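You operate a simulated robot arm through the tools that you are given. There is no shell and no other tool. Be economical: measure what you need, move in short steps, check, and stop when the job is done.

You are at the controls of a simulated robot arm. One attempt, no reset.

Task
Turn the long black tube to its yellow line and pin it there.
Fine: raise its rollers to turn it, use the red-headed pin, lower the rollers after it; the brake ends on.

It is judged by the outcome, as a careful person would: the job done as asked, and still so three seconds after it is handed in. It fails if anything else is knocked over, pushed out of place, dropped, spilled or broken.

Robot
A 7-joint arm with a vacuum gripper, on a carriage that runs on a rail from [-3, 2283] to [0, -197] (x, y) and turns from -229 to 103 degrees about z. Base frame: it is fixed where the carriage stands at the start and does not move with it; the origin is on the floor, on the carriage's upright axis, x ahead of it, y to its left, z up. Lengths are in mm, angles in degrees, forces in N, time in s.
With the tool pointing down near the work surface it reaches from about 320 to 740 mm from the robot's upright axis, wherever it stands. Its first joint turns from -166.0 to 166.0 degrees. Places, roughly: brake lever of the long black tube [600, -400, 900]; hole of the pin block [600, 200, 900]; index hole for the long black tube [600, -300, 800]; length stop [700, 400, 900]; long black tube [1300, -600, 900]; pole clamp with the blue grip [700, 1100, 1100]; pole clamp with the green grip [700, 100, 1000]; roller lever of the long black tube [600, -100, 900]; turning handle of the long black tube [600, -200, 800]; white cradle tube [1000, 750, 1000]; wing lock of the stop [600, 300, 800]. Payload 1.06 kg.
Tool frame: the origin (TCP) lies in the middle of the cups' lips, and z points out of the cups. The gripper has 1 cup of 24 mm across, covering 24 by 24 mm (tool x, y); the bellows give 8 mm. With the vacuum on, a cup seals on a smooth face that it is pressed against (1 to 4 N); it does not hold porous or soft things. The pull reaches 23 N.
Orientation is that of the tool frame in the base frame, as [roll, pitch, yaw] about the fixed x, y, z axes, in that order (R = Rz(yaw) Ry(pitch) Rx(roll)). With the cups facing straight down, the tool's x points along the base's -x, its y along +y and its z along -z.

Tools
- The arm moves only by the tool jog_arm. Its arguments are lists of equal length, an entry for each row: "translation": the shift along the base's x, y, z in mm, a list of three; "dr": the turn, a rotation vector about the base's x, y, z in degrees, a list of three; "suction": the vacuum: 1 switches it on, 0 off. In form: {"translation": [[x, y, z], ...], "dr": [[ax, ay, az], ...], "suction": [suction, ...]}. A call has 1 to 10 rows; each row is the pose to reach, as a shift and turn from the pose commanded when the call began. A row lasts 0.2 s, in which the tool goes at most 50 mm and 8.6 degrees; a call with a longer step from one row to the next is refused whole, and so is a gripper value outside its range. Where a pose cannot be reached the arm comes as near as it can. A force on the tool above 70 N (or 10 N above the force at the start of the call, whichever is more), or a blocked arm, ends the call early, and 0.2 s more pass. The pull builds up within a second once a cup has sealed. Time passes only in rows, and 0.2 s behind the last, so rows that repeat a pose give it time. The reply holds the time, the measured pose of the TCP, the force on the tool along the base axes and the pull of the vacuum, in the units named above and with some noise, with the torque about the TCP (base axes, N m) and any sound that the robot's microphone picked up.
- Cameras (640 x 400 px; columns grow to the right, rows downward): "scene" is now at [22.3, 162.4, 1587.5]; the picture's right is [-0.06, -1.00, 0.00], its down [-0.70, 0.04, -0.71] and it looks along [0.71, -0.05, -0.70] (base axes); focal length 260 px, centre (320, 200). "wrist" rides on the gripper at [78, 19, -96] in the tool frame; the picture's right is [-0.24, 0.97, 0.00], its down [-0.71, -0.17, -0.69] and it looks along [-0.67, -0.16, 0.73] (tool axes); focal length 243 px, centre (320, 200). There is no depth. A picture from a camera that has moved, and an enlarged one, comes with that camera's place and axes in the base frame and with its lens. The place of the scene camera against the robot may be out by one fixed shift of up to 25 mm in any direction.
- camera(camera): a new picture of that camera. No time passes.
- raise_lower(by): slides the trunk up (or, below 0, down) by that many mm; the arm and the scene camera ride with it, the base frame stays. It gives what a move gives, with no picture.
- steer(legs): drives the robot by 1 to 6 legs, each [ahead, left, turn to the left] in mm, mm and degrees, along the robot's own axes; the way and the turn of a leg run together, so that a leg with both is an arc; at most 1500 mm and 180 degrees a leg. The arm and the cameras ride along, it lands a little off, and it stops where it bumps. It keeps to its track: a leg is cut to what the track allows. It gives what a move gives.
- head_to(pan, tilt): turns the head with the scene camera to pan (to the left, within 155 degrees either way) and tilt (down, from -29 to 69), counted from straight ahead of the robot. It gives what a move gives.
- close_up(camera, box): a new picture of the part [left, top, right, bottom] of that camera's present view, enlarged. No time passes.
- finish_job(): hands the job in; it is judged then, once.

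Go step by step. Nothing tells you exact positions but the pictures and the camera data: compare them with the known pose of the tool, close in by small moves and look again before you grip or let go. The budget is 120 turns and 82 pictures, counting those below and the enlarged ones. Unless the task says otherwise, let go and move clear before handing in, and close with one line.

The tools are called after "Emit:" as name(argument=value, ...) on one line, values as JSON. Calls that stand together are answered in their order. jog_arm: Moves the arm, as the interface text tells. Its arguments: {"type":"object","properties":{"translation":{"type":"array"},"dr":{"type":"array"},"suction":{"type":"array"}},"required":["translation","dr","suction"]} The other tools are called the same way: raise_lower (by) slides the trunk up or down; steer (legs) drives the base; head_to (pan, tilt) turns the head that bears the scene camera; camera (camera) takes a picture; close_up (camera, box) takes an enlarged picture of a part of a camera's view; finish_job () hands the job in.

At the start:

```text
time: 0.0
ee_pos: [453.4, -10.1, 1149.6]
tcp_rot: [-179.9, 0.0, -180.0]
wrist_force: [0.4, 0.4, -0.6]
wrist_torque: [0.0, 0.01, 0.03]
pull: 0.1
trunk travel left (down, up): [-525.0, 65.0]
robot x, y, heading: [-0.5, -0.0, 0.0]
head pan, tilt: [-3.7, 44.7]
```

scene: 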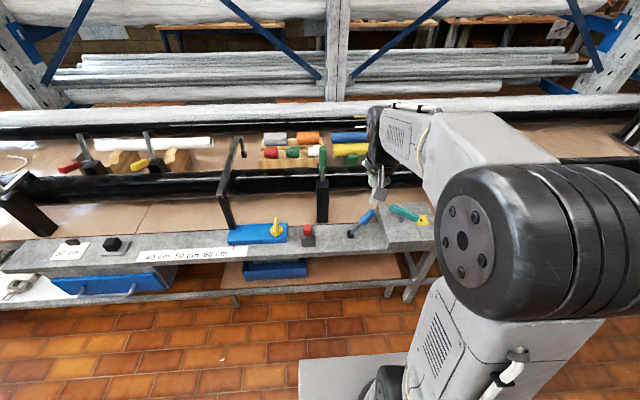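
wrist: 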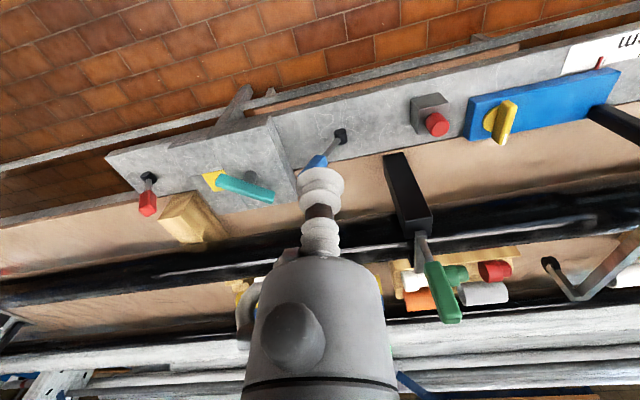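

The wrist view shows, upside down, the red pin in its block, a blue lever, a teal lever with a yellow mark, and a red lever. I'll enlarge these first to see what they are.

Emit:
close_up(camera="wrist", box=[80, 60, 480, 310])

Emit:
close_up(camera="scene", box=[220, 120, 460, 270])

```text
1.60 times, centred on (280, 185) of wrist
camera zoom: at [376.1, 8.7, 1245.6], right [0.24, 0.97, 0.0], down [0.71, -0.17, 0.69], along [0.67, -0.16, -0.73], focal length 388 px, centre (384, 224)
```

zoom: 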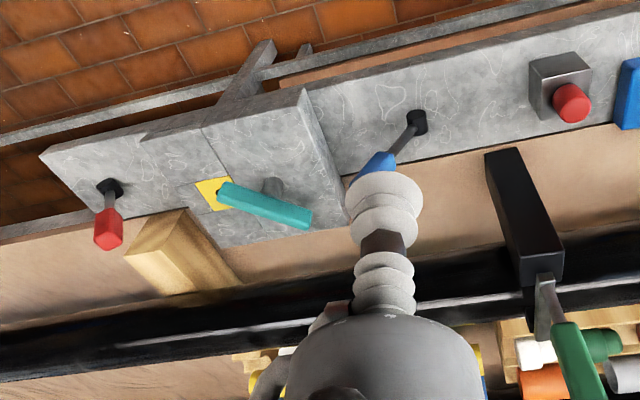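

```text
2.67 times, centred on (340, 195) of scene
camera zoom: at [22.3, 162.4, 1587.5], right [-0.06, -1.0, 0.0], down [-0.7, 0.04, -0.71], along [0.71, -0.05, -0.7], focal length 693 px, centre (267, 213)
```

zoom: 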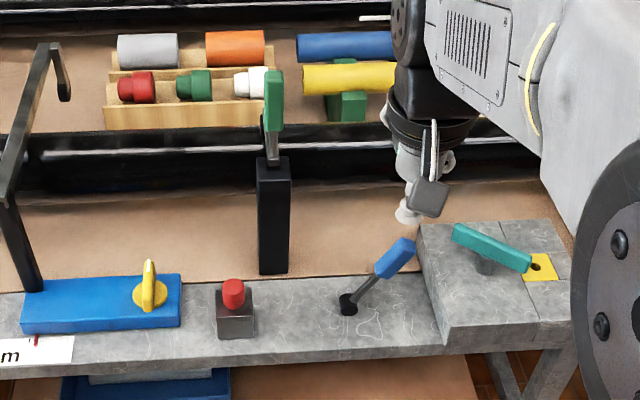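

I'll move the carriage toward the work (-y) and look with the head turned.

Emit:
steer(legs=[[0, -150, 0]])

Emit:
head_to(pan=-30, tilt=40)

Emit:
camera(camera="scene")

Emit:
camera(camera="wrist")

```text
time: 1.4
ee_pos: [454.3, -159.1, 1149.3]
tcp_rot: [180.0, 0.0, -180.0]
wrist_force: [-0.3, 0.0, 0.3]
wrist_torque: [0.03, 0.0, -0.01]
pull: 0.0
trunk travel left (down, up): [-525.0, 65.0]
robot x, y, heading: [-0.1, -151.6, -0.0]
head pan, tilt: [-3.7, 44.7]
```

```text
time: 2.3
ee_pos: [454.3, -159.1, 1148.9]
tcp_rot: [-180.0, 0.0, 179.9]
wrist_force: [-0.2, 0.5, -0.9]
wrist_torque: [-0.03, -0.01, -0.01]
pull: 0.0
trunk travel left (down, up): [-525.0, 65.0]
robot x, y, heading: [0.0, -147.1, -0.0]
head pan, tilt: [-30.0, 40.0]
```

```text
77 pictures are left
camera scene: at [14.7, -23.6, 1594.3], right [-0.5, -0.87, 0.0], down [-0.56, 0.32, -0.77], along [0.66, -0.38, -0.64], focal length 260 px, centre (320, 200)
```

scene: 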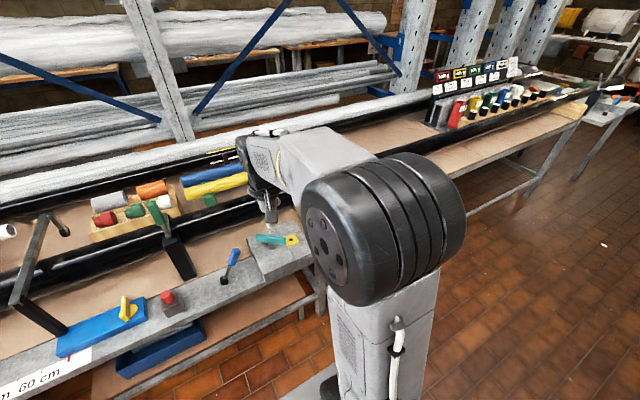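

```text
76 pictures are left
camera wrist: at [376.3, -140.1, 1245.6], right [0.23, 0.97, 0.0], down [0.71, -0.17, 0.68], along [0.67, -0.16, -0.73], focal length 243 px, centre (320, 200)
```

wrist: 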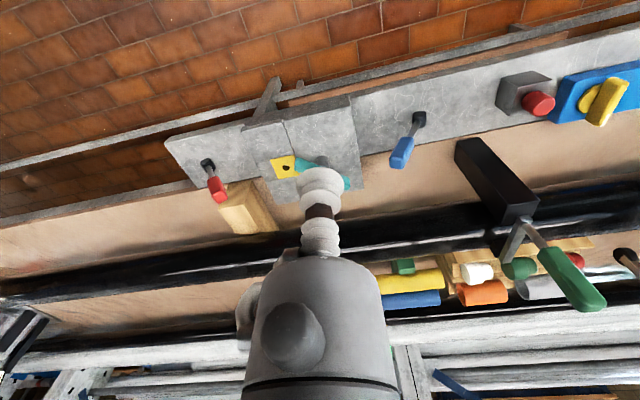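

Yellow marks show on the back black tube near (220,155). I'll zoom in.

Emit:
close_up(camera="scene", box=[160, 120, 260, 182])

Emit:
close_up(camera="scene", box=[190, 200, 330, 300])

```text
6.40 times, centred on (210, 151) of scene
camera zoom: at [14.7, -23.6, 1594.3], right [-0.5, -0.87, 0.0], down [-0.56, 0.32, -0.77], along [0.66, -0.38, -0.64], focal length 1663 px, centre (1024, 514)
```

zoom: 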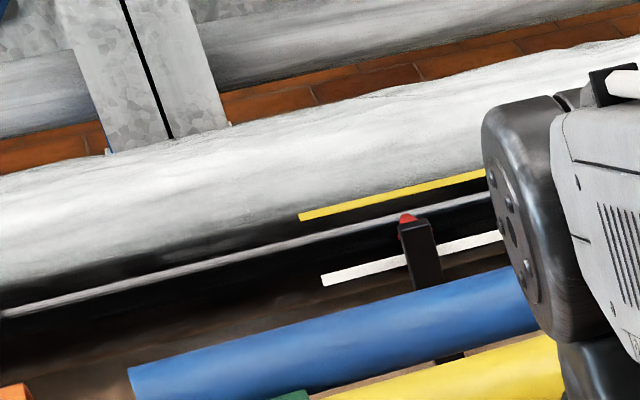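

```text
4.00 times, centred on (260, 250) of scene
camera zoom: at [14.7, -23.6, 1594.3], right [-0.5, -0.87, 0.0], down [-0.56, 0.32, -0.77], along [0.66, -0.38, -0.64], focal length 1039 px, centre (560, 0)
```

zoom: 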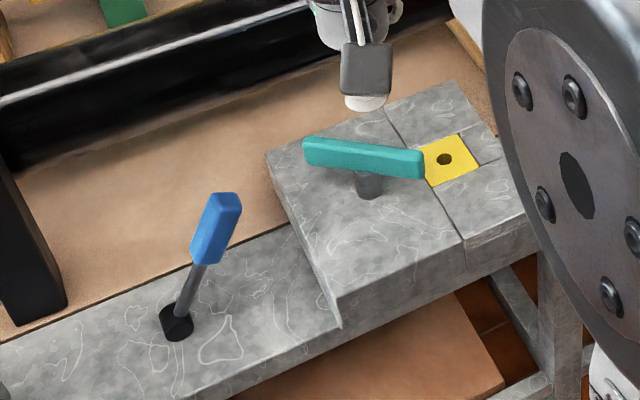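

The pointer post with the red tip reads the white and yellow lines on the back tube. I put the pin at about (594,148,878) and the index hole at about (638,-274,845). I'll move the wrist in for closer views of the levers.

Emit:
jog_arm(translation=[[-20, -40, -20], [-40, -80, -50], [-50, -120, -80], [-50, -120, -110]], dr=[[0, 0, 0], [0, 0, 0], [0, 0, 0], [0, 0, 0]], suction=[0, 0, 0, 0])

Emit:
camera(camera="wrist")

Emit:
camera(camera="scene")

```text
refused: row 2 steps farther than a row can; nothing moved
```

```text
73 pictures are left
camera wrist: at [376.3, -140.1, 1245.6], right [0.23, 0.97, 0.0], down [0.71, -0.17, 0.68], along [0.67, -0.16, -0.73], focal length 243 px, centre (320, 200)
```

wrist: 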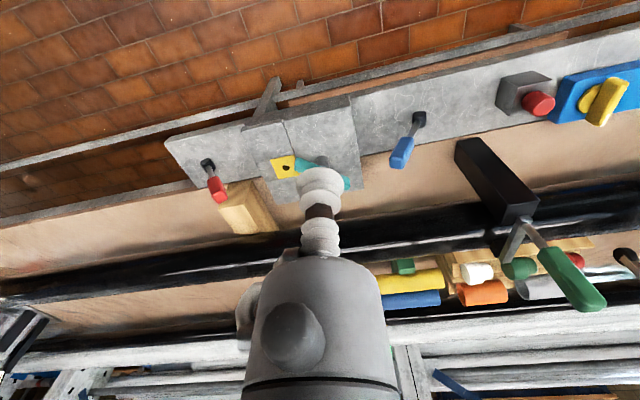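

```text
72 pictures are left
camera scene: at [14.7, -23.6, 1594.3], right [-0.5, -0.87, 0.0], down [-0.56, 0.32, -0.77], along [0.66, -0.38, -0.64], focal length 260 px, centre (320, 200)
```

scene: 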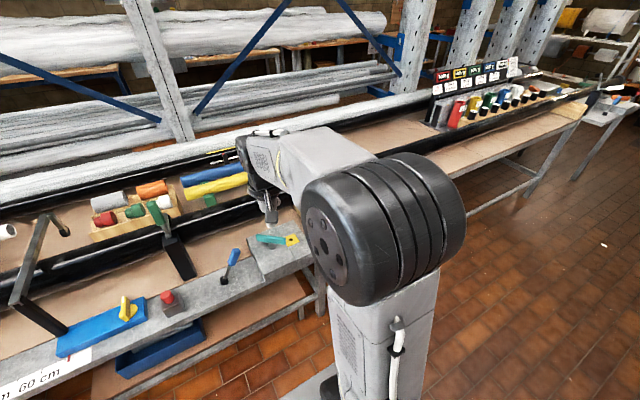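

That step was too long for one row, so I'll repeat the move in shorter steps.

Emit:
jog_arm(translation=[[-15, -30, -20], [-30, -60, -40], [-45, -90, -60], [-50, -120, -80], [-50, -120, -110]], dr=[[0, 0, 0], [0, 0, 0], [0, 0, 0], [0, 0, 0], [0, 0, 0]], suction=[0, 0, 0, 0, 0])

Emit:
camera(camera="wrist")

```text
time: 3.5
ee_pos: [403.9, -278.8, 1038.8]
tcp_rot: [180.0, 0.0, -179.8]
wrist_force: [-0.4, 1.2, 0.2]
wrist_torque: [0.01, 0.01, -0.02]
pull: 0.1
trunk travel left (down, up): [-525.0, 65.0]
robot x, y, heading: [1.4, -146.7, 0.1]
head pan, tilt: [-30.0, 40.0]
```

```text
71 pictures are left
camera wrist: at [326.0, -260.8, 1134.9], right [0.23, 0.97, 0.0], down [0.71, -0.17, 0.69], along [0.67, -0.16, -0.73], focal length 243 px, centre (320, 200)
```

wrist: 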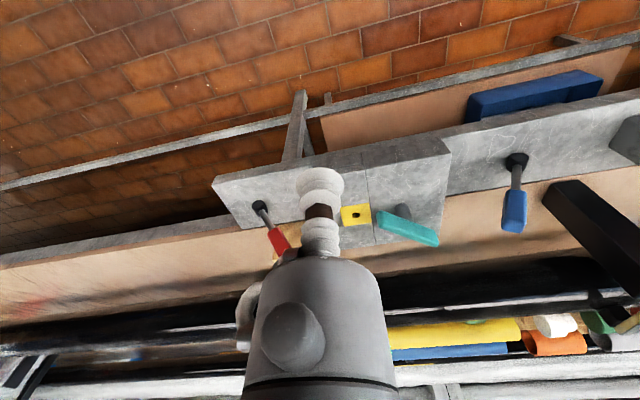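

Emit:
close_up(camera="wrist", box=[210, 130, 530, 330])

Emit:
close_up(camera="scene", box=[160, 100, 320, 300])

```text
2.00 times, centred on (370, 230) of wrist
camera zoom: at [326.0, -260.8, 1134.9], right [0.23, 0.97, 0.0], down [0.71, -0.17, 0.69], along [0.67, -0.16, -0.73], focal length 485 px, centre (220, 140)
```

zoom: 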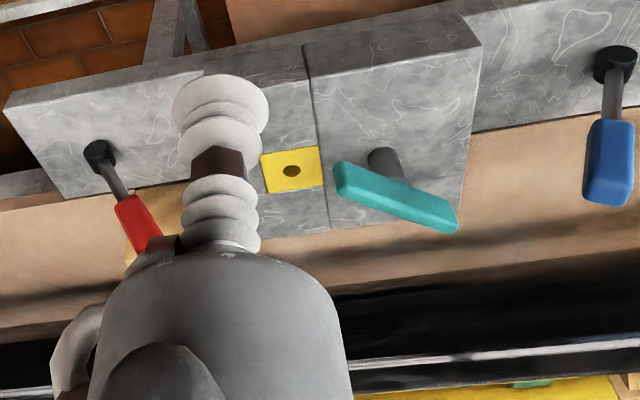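

```text
2.00 times, centred on (240, 200) of scene
camera zoom: at [14.8, -23.9, 1594.3], right [-0.5, -0.87, 0.0], down [-0.56, 0.32, -0.77], along [0.66, -0.38, -0.64], focal length 520 px, centre (480, 200)
```

zoom: 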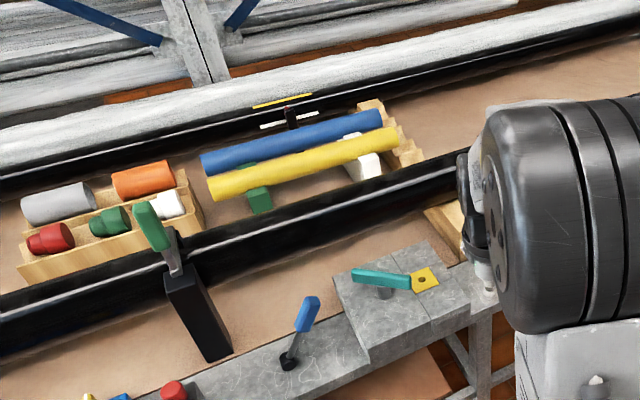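

The brake base is at about (616,-449,805) and its lever leans toward +y. The roller lever base is at about (617,-6,805) and leans toward -y. I'll look for the rollers, brake shoe and any labels.

Emit:
head_to(pan=5, tilt=35)

Emit:
camera(camera="scene")

Emit:
close_up(camera="wrist", box=[0, 180, 260, 400])

```text
time: 4.5
ee_pos: [404.5, -279.7, 1039.2]
tcp_rot: [-179.9, 0.0, -180.0]
wrist_force: [1.2, -0.5, 0.4]
wrist_torque: [0.01, 0.03, -0.02]
pull: 0.1
trunk travel left (down, up): [-525.0, 65.0]
robot x, y, heading: [0.3, -146.1, -0.0]
head pan, tilt: [5.0, 35.0]
```

```text
68 pictures are left
camera scene: at [28.8, 26.4, 1601.8], right [0.09, -1.0, 0.0], down [-0.57, -0.05, -0.82], along [0.82, 0.07, -0.57], focal length 260 px, centre (320, 200)
```

scene: 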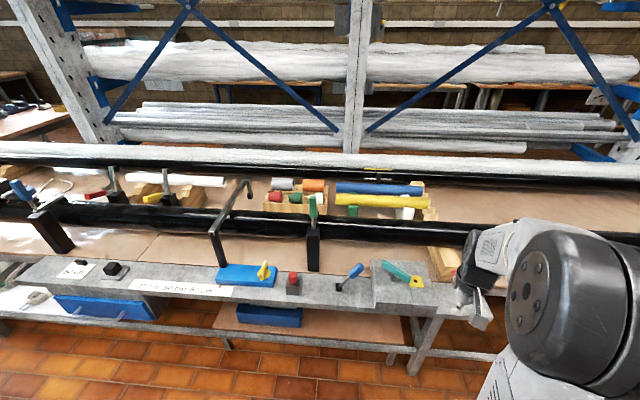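

```text
1.82 times, centred on (130, 290) of wrist
camera zoom: at [326.1, -260.4, 1135.4], right [0.23, 0.97, 0.0], down [0.71, -0.17, 0.69], along [0.67, -0.16, -0.73], focal length 441 px, centre (666, 36)
```

zoom: 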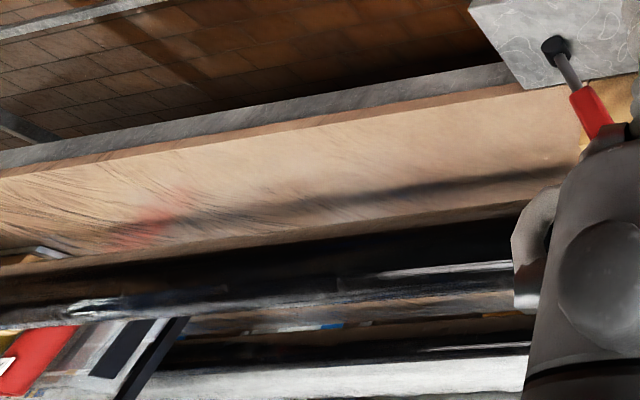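

The handle bar is centred at about (638,-197,900) on an upright post, running from (605,-239) to (679,-150). The rollers come first, so I'll bring the tool to the -y side of the blue lever, tilted a little towards +y.

Emit:
jog_arm(translation=[[30, 24, 0], [60, 48, 0], [90, 72, 0], [120, 96, 0], [150, 120, 0], [180, 145, 0], [212, 175, 0]], dr=[[7, 0, 0], [14, 0, 0], [20, 0, 0], [20, 0, 0], [20, 0, 0], [20, 0, 0], [20, 0, 0]], suction=[0, 0, 0, 0, 0, 0, 0])

Emit:
camera(camera="wrist")

Emit:
camera(camera="scene")

```text
time: 6.1
ee_pos: [616.4, -103.9, 1038.6]
tcp_rot: [160.0, -0.1, -179.9]
wrist_force: [1.1, -0.1, 0.2]
wrist_torque: [0.0, 0.0, 0.0]
pull: 0.0
trunk travel left (down, up): [-525.0, 65.0]
robot x, y, heading: [0.2, -146.7, -0.2]
head pan, tilt: [5.0, 35.0]
```

```text
66 pictures are left
camera wrist: at [538.4, -119.3, 1135.9], right [0.24, 0.91, 0.33], down [0.71, -0.4, 0.58], along [0.67, 0.1, -0.74], focal length 243 px, centre (320, 200)
```

wrist: 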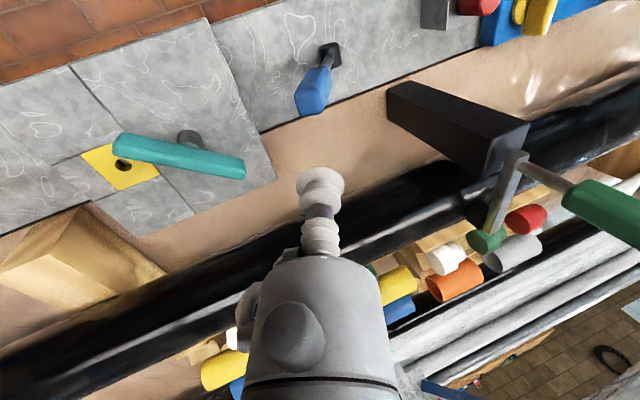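

```text
65 pictures are left
camera scene: at [28.9, 26.6, 1601.8], right [0.09, -1.0, 0.0], down [-0.57, -0.05, -0.82], along [0.82, 0.07, -0.57], focal length 260 px, centre (320, 200)
```

scene: 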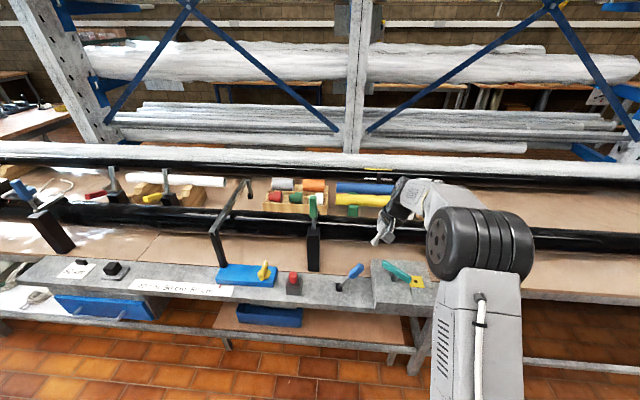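

The lever agrees with my estimate. I'll go down beside it, then push toward +y.

Emit:
jog_arm(translation=[[-2, 0, -45], [-2, 0, -90], [-2, 0, -120], [-2, 0, -145]], dr=[[0, 0, 0], [0, 0, 0], [0, 0, 0], [0, 0, 0]], suction=[0, 0, 0, 0])

Emit:
camera(camera="wrist")

```text
time: 7.1
ee_pos: [615.4, -103.2, 892.7]
tcp_rot: [160.0, 0.0, 180.0]
wrist_force: [-0.3, -0.3, -0.3]
wrist_torque: [0.03, 0.0, -0.01]
pull: 0.0
trunk travel left (down, up): [-525.0, 65.0]
robot x, y, heading: [7.4, -150.3, 0.1]
head pan, tilt: [5.0, 35.0]
```

```text
64 pictures are left
camera wrist: at [537.4, -119.1, 990.1], right [0.23, 0.91, 0.33], down [0.71, -0.39, 0.59], along [0.67, 0.1, -0.74], focal length 243 px, centre (320, 200)
```

wrist: 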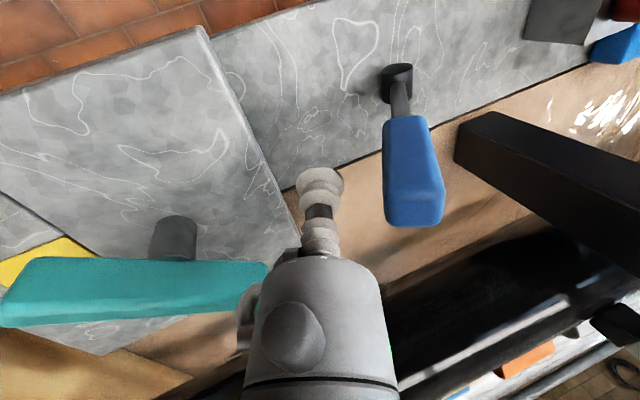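

Emit:
jog_arm(translation=[[0, 15, 0], [0, 30, 0], [0, 42, 0], [0, 54, 0], [0, 66, 0], [0, 78, 0], [0, 90, 0]], dr=[[0, 0, 0], [0, 0, 0], [0, 0, 0], [0, 0, 0], [0, 0, 0], [0, 0, 0], [0, 0, 0]], suction=[0, 0, 0, 0, 0, 0, 0])

Emit:
camera(camera="wrist")

```text
time: 8.7
ee_pos: [613.5, -12.9, 893.3]
tcp_rot: [160.0, 0.0, 180.0]
wrist_force: [0.1, -1.1, 0.1]
wrist_torque: [0.01, 0.01, 0.01]
pull: 0.1
trunk travel left (down, up): [-525.0, 65.0]
robot x, y, heading: [-0.7, -147.7, 0.2]
head pan, tilt: [5.0, 35.0]
```

```text
63 pictures are left
camera wrist: at [536.3, -28.4, 991.2], right [0.24, 0.91, 0.33], down [0.71, -0.4, 0.58], along [0.67, 0.1, -0.74], focal length 243 px, centre (320, 200)
```

wrist: 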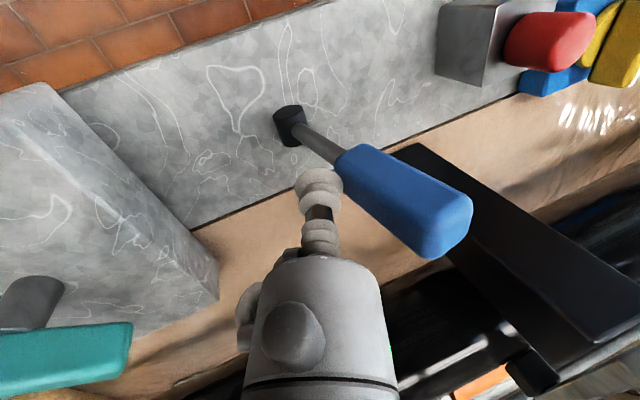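

The lever has swung over. I'll check its angle and look at the tube and pointer.

Emit:
close_up(camera="scene", box=[280, 150, 460, 300])

Emit:
jog_arm(translation=[[0, 12, 0], [0, 24, 0], [0, 36, 0], [0, 46, 0]], dr=[[0, 0, 0], [0, 0, 0], [0, 0, 0], [0, 0, 0]], suction=[0, 0, 0, 0])

Emit:
camera(camera="wrist")

```text
2.67 times, centred on (370, 225) of scene
camera zoom: at [28.7, 26.4, 1601.9], right [0.09, -1.0, 0.0], down [-0.57, -0.05, -0.82], along [0.82, 0.07, -0.57], focal length 693 px, centre (187, 133)
```

zoom: 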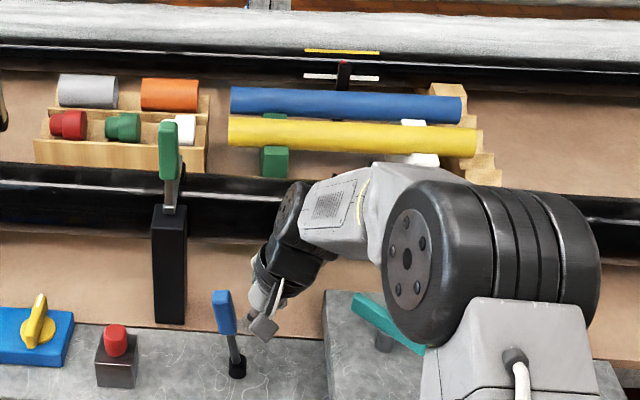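

```text
time: 9.7
ee_pos: [614.6, 27.6, 893.1]
tcp_rot: [160.1, 0.1, 179.8]
wrist_force: [-1.3, -21.6, 1.9]
wrist_torque: [0.18, -0.07, 0.02]
pull: 0.0
trunk travel left (down, up): [-525.0, 65.0]
robot x, y, heading: [3.6, -149.1, -0.1]
head pan, tilt: [5.0, 35.0]
```

```text
61 pictures are left
camera wrist: at [536.8, 12.1, 991.2], right [0.24, 0.91, 0.33], down [0.71, -0.4, 0.59], along [0.67, 0.09, -0.74], focal length 243 px, centre (320, 200)
```

wrist: 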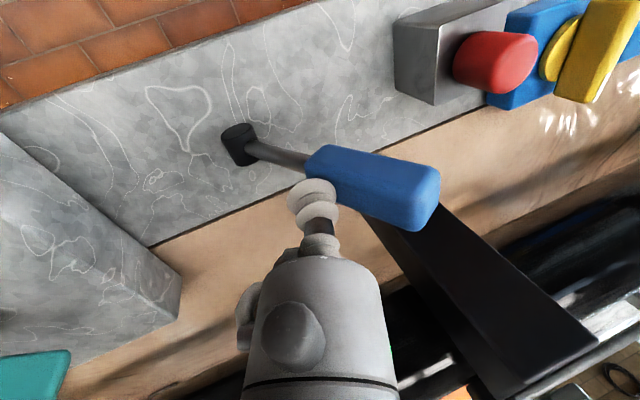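

The lever is against its stop (21 N). I'll back off and check that it stays there.

Emit:
jog_arm(translation=[[0, -30, 5], [0, -60, 20], [0, -60, 60], [0, -60, 100], [0, -60, 145]], dr=[[0, 0, 0], [-7, 0, 0], [-14, 0, 0], [-20, 0, 0], [-20, 0, 0]], suction=[0, 0, 0, 0, 0])

Emit:
camera(camera="wrist")

Emit:
close_up(camera="scene", box=[320, 150, 440, 225])

```text
time: 10.9
ee_pos: [613.6, -27.8, 1038.8]
tcp_rot: [-179.9, 0.1, -179.9]
wrist_force: [0.1, -0.5, -0.6]
wrist_torque: [0.0, 0.0, 0.0]
pull: 0.1
trunk travel left (down, up): [-525.0, 65.0]
robot x, y, heading: [-1.4, -148.7, -0.0]
head pan, tilt: [5.0, 35.0]
```

```text
60 pictures are left
camera wrist: at [536.0, -8.8, 1135.0], right [0.24, 0.97, 0.0], down [0.71, -0.17, 0.69], along [0.67, -0.16, -0.73], focal length 243 px, centre (320, 200)
```

wrist: 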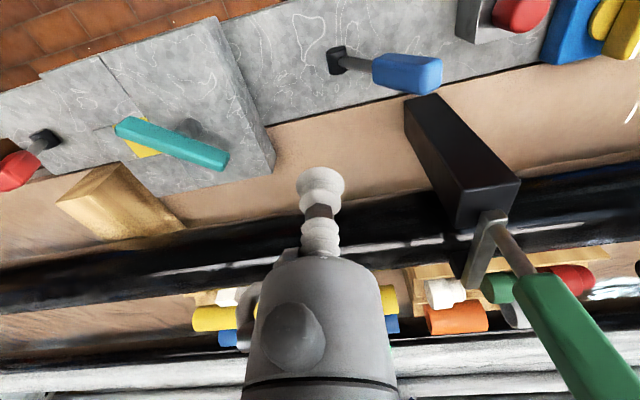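

```text
5.33 times, centred on (380, 188) of scene
camera zoom: at [28.8, 26.5, 1601.8], right [0.09, -1.0, 0.0], down [-0.57, -0.05, -0.82], along [0.82, 0.07, -0.57], focal length 1386 px, centre (0, 267)
```

zoom: 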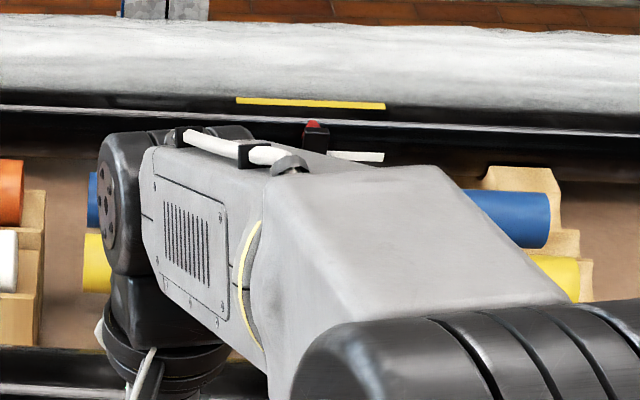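

The roller lever stays over. Next I'll test the handle by pushing its far (+y) end gently clockwise from the robot side, coming down at (642,-140).

Emit:
jog_arm(translation=[[10, -38, 0], [20, -76, 0], [28, -112, 0], [28, -112, -45], [28, -112, -90], [28, -112, -130], [28, -112, -158]], dr=[[0, 0, 0], [0, 0, 0], [0, 0, 0], [0, 0, 0], [0, 0, 0], [0, 0, 0], [0, 0, 0]], suction=[0, 0, 0, 0, 0, 0, 0])

Emit:
camera(camera="wrist")

```text
time: 12.5
ee_pos: [640.7, -139.2, 878.6]
tcp_rot: [-179.9, 0.0, 180.0]
wrist_force: [-0.8, 0.5, 0.0]
wrist_torque: [-0.02, -0.01, 0.01]
pull: 0.2
trunk travel left (down, up): [-525.0, 65.0]
robot x, y, heading: [1.9, -147.5, -0.1]
head pan, tilt: [5.0, 35.0]
```

```text
58 pictures are left
camera wrist: at [563.5, -121.0, 975.9], right [0.23, 0.97, 0.0], down [0.71, -0.17, 0.68], along [0.67, -0.16, -0.73], focal length 243 px, centre (320, 200)
```

wrist: 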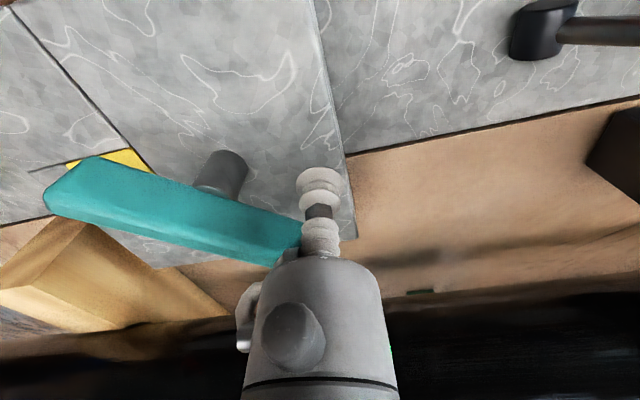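

Emit:
jog_arm(translation=[[-7, -9, 0], [-3, -12, 0], [1, -15, 0], [5, -18, 0], [9, -21, 0], [13, -24, 0], [17, -27, 0]], dr=[[0, 0, 0], [0, 0, 0], [0, 0, 0], [0, 0, 0], [0, 0, 0], [0, 0, 0], [0, 0, 0]], suction=[0, 0, 0, 0, 0, 0, 0])

Emit:
camera(camera="wrist")

Emit:
close_up(camera="scene", box=[320, 150, 440, 225])

```text
time: 14.1
ee_pos: [658.6, -166.0, 881.2]
tcp_rot: [-180.0, 0.1, -179.9]
wrist_force: [-3.5, 3.9, -0.8]
wrist_torque: [-0.01, 0.05, 0.04]
pull: 0.0
trunk travel left (down, up): [-525.0, 65.0]
robot x, y, heading: [-1.9, -149.5, 0.1]
head pan, tilt: [5.0, 35.0]
```

```text
57 pictures are left
camera wrist: at [581.0, -147.8, 977.5], right [0.23, 0.97, 0.0], down [0.71, -0.17, 0.69], along [0.67, -0.16, -0.73], focal length 243 px, centre (320, 200)
```

wrist: 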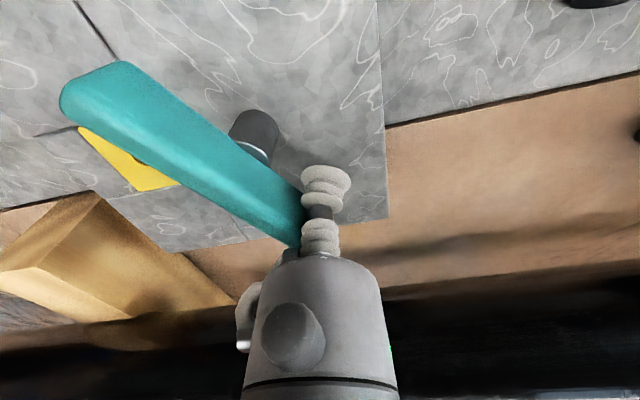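

```text
5.33 times, centred on (380, 188) of scene
camera zoom: at [28.3, 26.8, 1601.8], right [0.09, -1.0, 0.0], down [-0.57, -0.05, -0.82], along [0.82, 0.07, -0.57], focal length 1386 px, centre (0, 267)
```

zoom: 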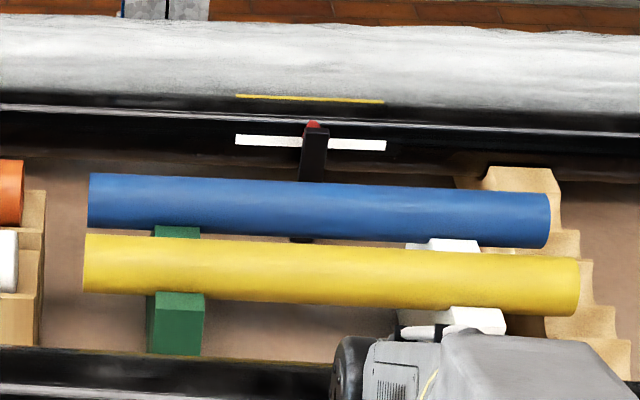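

The handle turns freely at about 5 N, so the brake is off now. Clockwise moves the lines up and away, so I need counter-clockwise. I'll go round and push the near end that way.

Emit:
jog_arm(translation=[[-9, 18, 0], [-39, 18, 0], [-73, 6, 0], [-77, -19, 0], [-71, -38, 0], [-69, -47, 0], [-65, -56, 0], [-59, -64, 0], [-51, -71, 0], [-43, -76, 0]], dr=[[0, 0, 0], [0, 0, 0], [0, 0, 0], [0, 0, 0], [0, 0, 0], [0, 0, 0], [0, 0, 0], [0, 0, 0], [0, 0, 0], [0, 0, 0]], suction=[0, 0, 0, 0, 0, 0, 0, 0, 0, 0])

Emit:
camera(camera="wrist")

Emit:
close_up(camera="scene", box=[320, 150, 440, 225])

```text
time: 16.3
ee_pos: [615.4, -244.7, 881.6]
tcp_rot: [-179.9, 0.0, -180.0]
wrist_force: [-2.2, 0.5, -0.6]
wrist_torque: [0.03, 0.0, 0.01]
pull: 0.1
trunk travel left (down, up): [-525.0, 65.0]
robot x, y, heading: [0.5, -147.1, 0.3]
head pan, tilt: [5.0, 35.0]
```

```text
55 pictures are left
camera wrist: at [538.3, -225.2, 977.9], right [0.24, 0.97, 0.0], down [0.71, -0.17, 0.69], along [0.67, -0.16, -0.73], focal length 243 px, centre (320, 200)
```

wrist: 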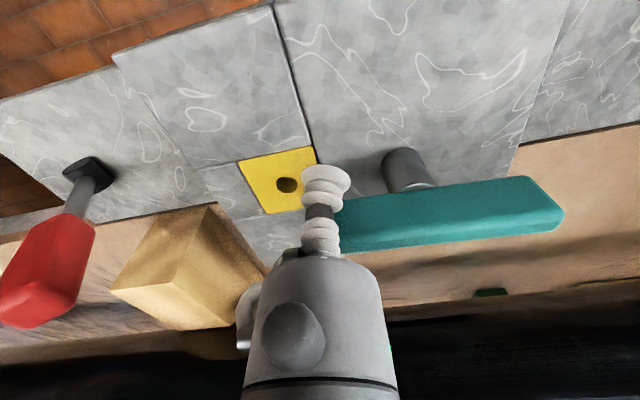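

```text
5.33 times, centred on (380, 188) of scene
camera zoom: at [28.5, 26.5, 1601.8], right [0.09, -1.0, 0.0], down [-0.57, -0.05, -0.82], along [0.82, 0.07, -0.57], focal length 1386 px, centre (0, 267)
```

zoom: 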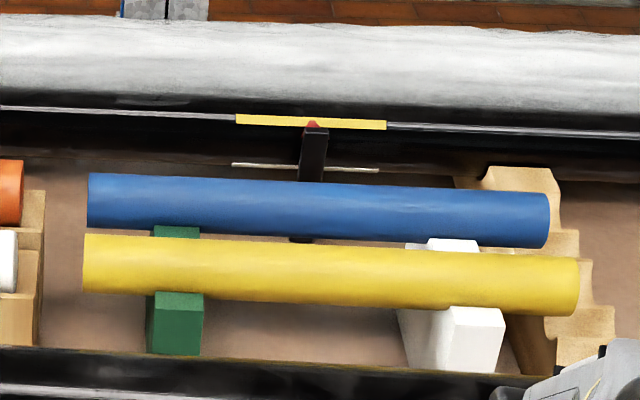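

The yellow line now sits at the pointer tip. I'll back off, then check the alignment closely.

Emit:
jog_arm(translation=[[-12, 10, 0], [-25, 10, 30], [-25, 10, 75], [-25, 10, 120]], dr=[[0, 0, 0], [0, 0, 0], [0, 0, 0], [0, 0, 0]], suction=[0, 0, 0, 0])

Emit:
close_up(camera="scene", box=[362, 162, 394, 182])

Emit:
camera(camera="wrist")

```text
time: 17.3
ee_pos: [590.1, -233.4, 1001.6]
tcp_rot: [-179.9, -0.1, -180.0]
wrist_force: [0.4, -0.8, -0.3]
wrist_torque: [-0.03, -0.02, 0.05]
pull: 0.1
trunk travel left (down, up): [-525.0, 65.0]
robot x, y, heading: [0.9, -146.7, -0.1]
head pan, tilt: [5.0, 35.0]
```

```text
16.00 times, centred on (378, 172) of scene
camera zoom: at [28.7, 26.5, 1601.8], right [0.09, -1.0, 0.0], down [-0.57, -0.05, -0.82], along [0.82, 0.07, -0.57], focal length 4158 px, centre (-608, 648)
```

zoom: 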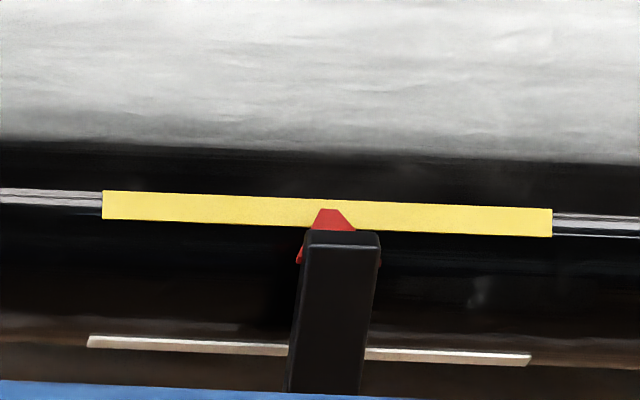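

```text
52 pictures are left
camera wrist: at [512.9, -215.3, 1097.9], right [0.23, 0.97, 0.0], down [0.71, -0.17, 0.68], along [0.67, -0.16, -0.73], focal length 243 px, centre (320, 200)
```

wrist: 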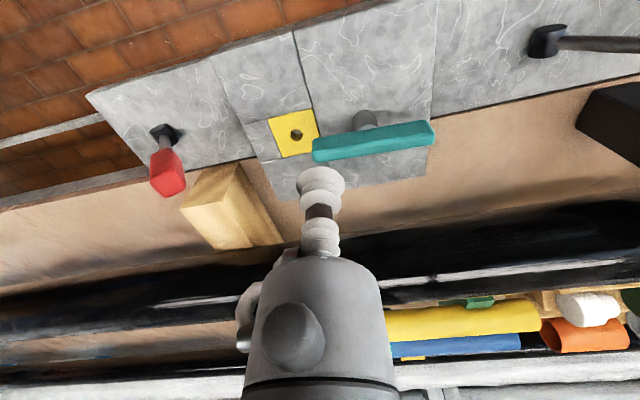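

Alignment is good: the pointer apex is mid-line. Before pinning, I'll push the brake toward -y and see whether it holds, checking the index hole first.

Emit:
close_up(camera="wrist", box=[230, 90, 350, 170])

```text
5.00 times, centred on (290, 130) of wrist
camera zoom: at [512.9, -215.3, 1097.9], right [0.23, 0.97, 0.0], down [0.71, -0.17, 0.68], along [0.67, -0.16, -0.73], focal length 1213 px, centre (470, 550)
```

zoom: 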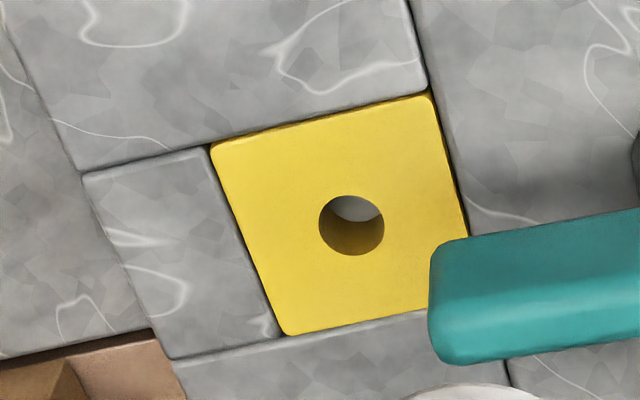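

The hole is at (638,-272). Next I'll fetch the pin, moving over its block at z≈1000.

Emit:
jog_arm(translation=[[-5, 45, 0], [-10, 90, 0], [-10, 135, 0], [-10, 180, 0], [-10, 225, 0], [-10, 270, 0], [-10, 315, 0], [-5, 350, 0], [0, 375, 0]], dr=[[0, 0, 0], [0, 0, 0], [0, 0, 0], [0, 0, 0], [0, 0, 0], [0, 0, 0], [0, 0, 0], [0, 0, 0], [0, 0, 0]], suction=[0, 0, 0, 0, 0, 0, 0, 0, 0])

Emit:
camera(camera="wrist")

```text
time: 19.3
ee_pos: [590.2, 143.9, 999.6]
tcp_rot: [-180.0, -0.1, -179.9]
wrist_force: [0.2, -0.2, -1.1]
wrist_torque: [0.02, 0.03, 0.01]
pull: 0.1
trunk travel left (down, up): [-525.0, 65.0]
robot x, y, heading: [-1.8, -150.6, 0.3]
head pan, tilt: [5.0, 35.0]
```

```text
50 pictures are left
camera wrist: at [512.6, 162.0, 1097.4], right [0.23, 0.97, 0.0], down [0.71, -0.17, 0.68], along [0.67, -0.16, -0.73], focal length 243 px, centre (320, 200)
```

wrist: 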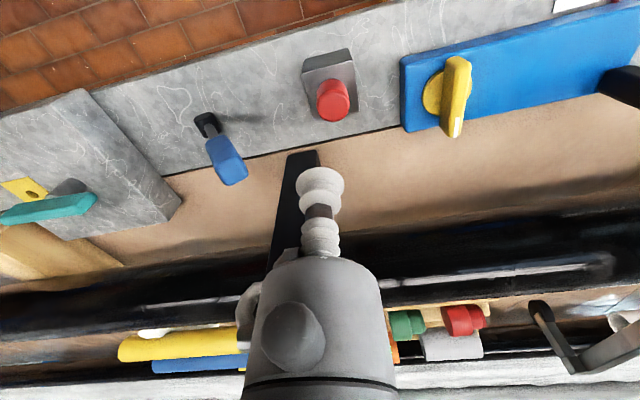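

Emit:
close_up(camera="wrist", box=[270, 30, 400, 140])

```text
3.64 times, centred on (335, 85) of wrist
camera zoom: at [512.6, 162.0, 1097.4], right [0.23, 0.97, 0.0], down [0.71, -0.17, 0.68], along [0.67, -0.16, -0.73], focal length 882 px, centre (266, 618)
```

zoom: 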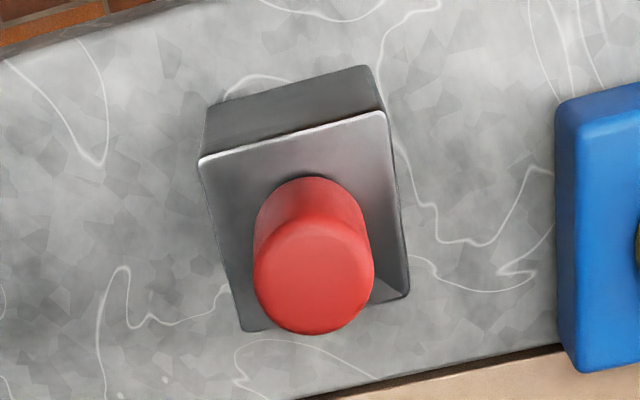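

The pin head is about 26 mm across, with its top near (604,152,~872). I'll go down to z=905 and look again.

Emit:
jog_arm(translation=[[7, 4, -40], [14, 8, -75], [14, 8, -95]], dr=[[0, 0, 0], [0, 0, 0], [0, 0, 0]], suction=[0, 0, 0])

Emit:
close_up(camera="wrist", box=[220, 100, 420, 240])

```text
time: 20.1
ee_pos: [604.5, 150.0, 906.2]
tcp_rot: [180.0, -0.1, 179.9]
wrist_force: [-0.7, -0.2, -0.3]
wrist_torque: [0.0, 0.0, 0.02]
pull: 0.1
trunk travel left (down, up): [-525.0, 65.0]
robot x, y, heading: [2.1, -149.1, -0.1]
head pan, tilt: [5.0, 35.0]
```

```text
2.86 times, centred on (320, 170) of wrist
camera zoom: at [527.1, 168.6, 1002.2], right [0.23, 0.97, 0.0], down [0.71, -0.17, 0.69], along [0.67, -0.16, -0.73], focal length 693 px, centre (320, 286)
```

zoom: 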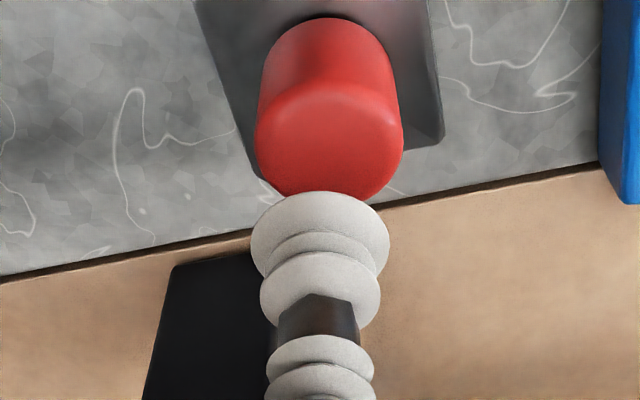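

The head top refines to (606,152,870). I'll lower with suction on, in small steps.

Emit:
jog_arm(translation=[[1.5, 2, -15], [1.5, 2, -28], [1.5, 2, -33], [1.5, 2, -36], [1.5, 2, -38], [1.5, 2, -38], [1.5, 2, -38]], dr=[[0, 0, 0], [0, 0, 0], [0, 0, 0], [0, 0, 0], [0, 0, 0], [0, 0, 0], [0, 0, 0]], suction=[1, 1, 1, 1, 1, 1, 1])

```text
time: 21.7
ee_pos: [608.0, 152.5, 875.7]
tcp_rot: [179.6, 0.8, -179.9]
wrist_force: [9.9, 0.8, 52.4]
wrist_torque: [-0.07, 0.29, -0.04]
pull: 0.1
trunk travel left (down, up): [-525.0, 65.0]
robot x, y, heading: [0.2, -149.1, 0.2]
head pan, tilt: [5.0, 35.0]
```

Contact came earlier than I expected, at 52 N with no seal. I'll ease up and look.

Emit:
jog_arm(translation=[[-1, 0, 6], [-1, 0, 10], [-1, 0, 10], [-1, 0, 10]], dr=[[0, 0, 0], [0, 0, 0], [0, 0, 0], [0, 0, 0]], suction=[1, 1, 1, 1])

Emit:
close_up(camera="wrist", box=[220, 100, 420, 240])

```text
time: 22.7
ee_pos: [605.0, 152.2, 876.1]
tcp_rot: [-180.0, -0.2, -180.0]
wrist_force: [3.7, 0.7, 8.8]
wrist_torque: [0.01, 0.09, -0.02]
pull: 0.0
trunk travel left (down, up): [-525.0, 65.0]
robot x, y, heading: [-0.5, -149.7, -0.2]
head pan, tilt: [5.0, 35.0]
```

```text
2.86 times, centred on (320, 170) of wrist
camera zoom: at [526.8, 170.7, 973.5], right [0.23, 0.97, 0.0], down [0.71, -0.17, 0.68], along [0.66, -0.16, -0.73], focal length 693 px, centre (320, 286)
```

zoom: 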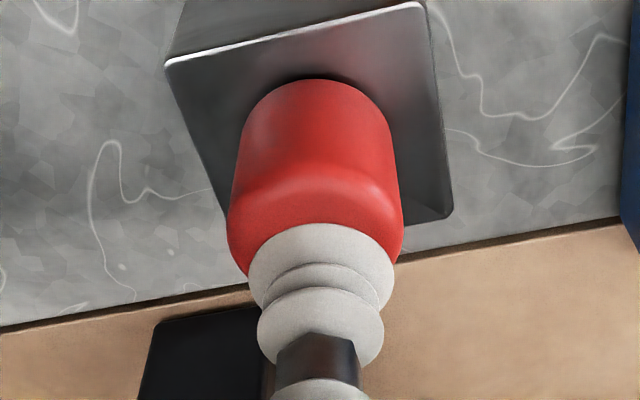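

The contact height shows the top is at z≈880, which puts the head centre nearer x≈600. I'll lift, shift -5 mm in x, and touch again lightly.

Emit:
jog_arm(translation=[[0, 0, 8], [-5, 0.5, 8], [-5, 0.5, 4], [-5, 0.5, 2], [-5, 0.5, 1], [-5, 0.5, 1], [-5, 0.5, 1]], dr=[[0, 0, 0], [0, 0, 0], [0, 0, 0], [0, 0, 0], [0, 0, 0], [0, 0, 0], [0, 0, 0]], suction=[1, 1, 1, 1, 1, 1, 1])

Emit:
close_up(camera="wrist", box=[220, 100, 420, 240])

```text
time: 24.3
ee_pos: [598.7, 152.6, 880.4]
tcp_rot: [180.0, 0.1, -180.0]
wrist_force: [8.1, 0.4, 18.2]
wrist_torque: [0.04, 0.09, -0.03]
pull: 23.1
trunk travel left (down, up): [-525.0, 65.0]
robot x, y, heading: [0.7, -146.9, 0.0]
head pan, tilt: [5.0, 35.0]
```

```text
2.86 times, centred on (320, 170) of wrist
camera zoom: at [522.5, 171.0, 976.5], right [0.24, 0.97, 0.0], down [0.71, -0.17, 0.69], along [0.67, -0.16, -0.73], focal length 693 px, centre (320, 286)
```

zoom: 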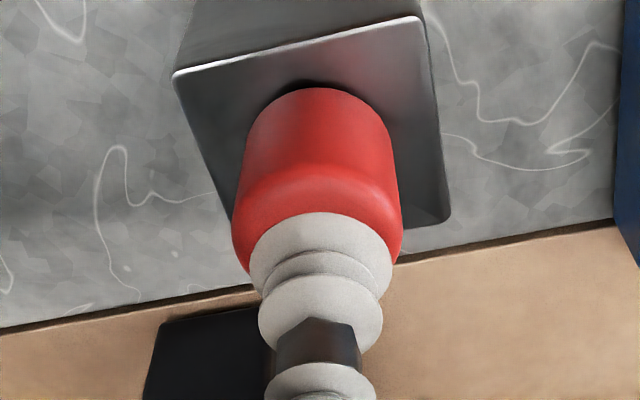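

Sealed, with a pull of 23 N. I'll lift straight up slowly.

Emit:
jog_arm(translation=[[0, 0, 5], [0, 0, 12], [0, 0, 22], [0, 0, 35], [0, 0, 50], [0, 0, 70], [0, 0, 95], [0, 0, 120]], dr=[[0, 0, 0], [0, 0, 0], [0, 0, 0], [0, 0, 0], [0, 0, 0], [0, 0, 0], [0, 0, 0], [0, 0, 0]], suction=[1, 1, 1, 1, 1, 1, 1, 1])

Emit:
camera(camera="wrist")

Emit:
close_up(camera="scene", box=[200, 180, 360, 300])

```text
time: 26.1
ee_pos: [600.9, 153.8, 998.8]
tcp_rot: [-180.0, 0.0, 180.0]
wrist_force: [1.0, -0.3, -1.1]
wrist_torque: [-0.01, -0.01, -0.01]
pull: 22.6
trunk travel left (down, up): [-525.0, 65.0]
robot x, y, heading: [3.1, -143.7, -0.0]
head pan, tilt: [5.0, 35.0]
```

```text
45 pictures are left
camera wrist: at [522.1, 171.0, 1095.9], right [0.24, 0.97, 0.0], down [0.71, -0.17, 0.68], along [0.67, -0.16, -0.73], focal length 243 px, centre (320, 200)
```

wrist: 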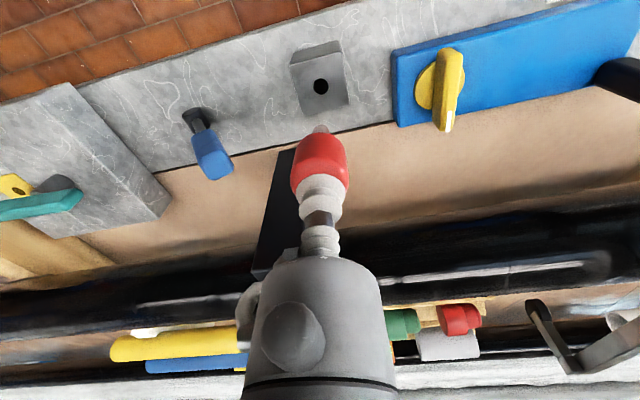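

```text
3.33 times, centred on (280, 240) of scene
camera zoom: at [28.8, 26.5, 1601.8], right [0.09, -1.0, 0.0], down [-0.57, -0.05, -0.82], along [0.82, 0.07, -0.57], focal length 866 px, centre (453, 67)
```

zoom: 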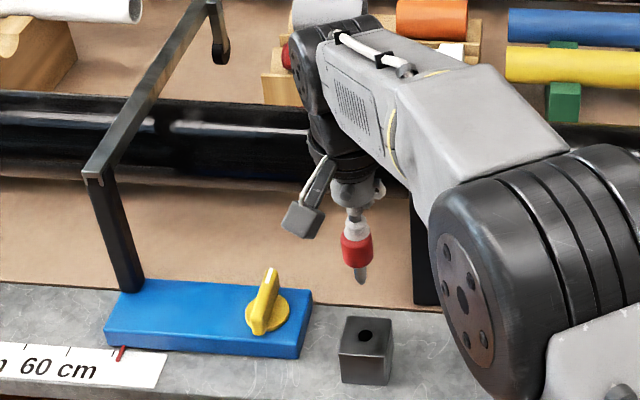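

The pin is held clear of its block. I'll carry it towards the index hole, first raising a little to clear the levers.

Emit:
jog_arm(translation=[[0, -5, 20], [0, -35, 30], [0, -75, 30], [0, -115, 30], [0, -155, 30], [0, -195, 30], [0, -235, 30], [0, -275, 30], [5, -310, 30], [10, -340, 30]], dr=[[0, 0, 0], [0, 0, 0], [0, 0, 0], [0, 0, 0], [0, 0, 0], [0, 0, 0], [0, 0, 0], [0, 0, 0], [0, 0, 0], [0, 0, 0]], suction=[1, 1, 1, 1, 1, 1, 1, 1, 1, 1])

Emit:
jog_arm(translation=[[10, -30, 0], [20, -60, 0], [28, -85, -10], [28, -85, -30]], dr=[[0, 0, 0], [0, 0, 0], [0, 0, 0], [0, 0, 0]], suction=[1, 1, 1, 1])

Emit:
camera(camera="wrist")

Emit:
close_up(camera="scene", box=[362, 162, 394, 182])

```text
time: 28.3
ee_pos: [611.8, -187.3, 1029.1]
tcp_rot: [180.0, 0.0, 180.0]
wrist_force: [0.3, -0.5, -0.4]
wrist_torque: [-0.01, -0.04, -0.04]
pull: 23.1
trunk travel left (down, up): [-525.0, 65.0]
robot x, y, heading: [-1.0, -151.2, -0.2]
head pan, tilt: [5.0, 35.0]
```

```text
time: 29.3
ee_pos: [639.4, -272.3, 999.1]
tcp_rot: [-180.0, 0.0, 179.9]
wrist_force: [-0.3, 1.1, -1.4]
wrist_torque: [0.01, -0.06, -0.04]
pull: 22.6
trunk travel left (down, up): [-525.0, 65.0]
robot x, y, heading: [-0.5, -151.5, -0.1]
head pan, tilt: [5.0, 35.0]
```

```text
43 pictures are left
camera wrist: at [561.4, -253.7, 1095.8], right [0.23, 0.97, 0.0], down [0.71, -0.17, 0.69], along [0.67, -0.16, -0.73], focal length 243 px, centre (320, 200)
```

wrist: 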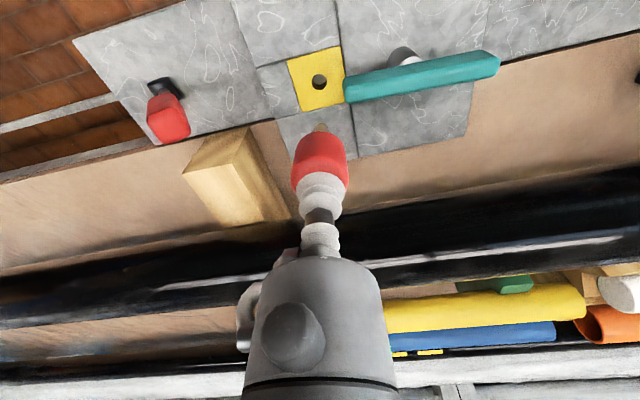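

```text
16.00 times, centred on (378, 172) of scene
camera zoom: at [29.0, 26.3, 1601.9], right [0.09, -1.0, 0.0], down [-0.57, -0.05, -0.82], along [0.82, 0.07, -0.57], focal length 4158 px, centre (-608, 648)
```

zoom: 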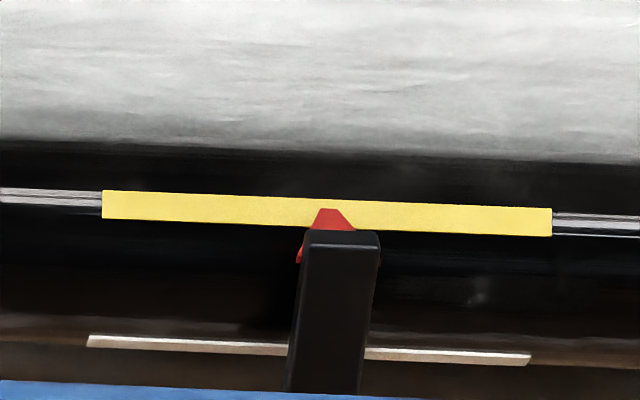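

Emit:
jog_arm(translation=[[-1, 0, -25], [-1, 0, -50], [-1, 0, -72]], dr=[[0, 0, 0], [0, 0, 0], [0, 0, 0]], suction=[1, 1, 1])

Emit:
close_up(camera="wrist", box=[240, 70, 400, 200])

```text
time: 30.1
ee_pos: [639.3, -270.9, 926.6]
tcp_rot: [-180.0, 0.0, 180.0]
wrist_force: [-0.3, 0.6, -1.0]
wrist_torque: [-0.01, -0.04, -0.02]
pull: 22.9
trunk travel left (down, up): [-525.0, 65.0]
robot x, y, heading: [-0.9, -147.4, -0.0]
head pan, tilt: [5.0, 35.0]
```

```text
3.08 times, centred on (320, 135) of wrist
camera zoom: at [561.1, -253.1, 1023.2], right [0.24, 0.97, 0.0], down [0.71, -0.17, 0.69], along [0.67, -0.16, -0.73], focal length 746 px, centre (320, 400)
```

zoom: 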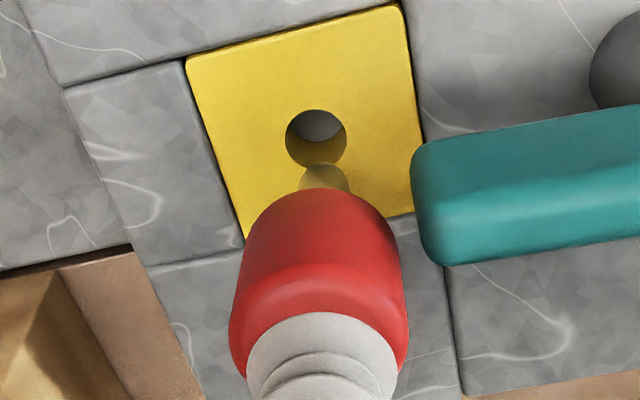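

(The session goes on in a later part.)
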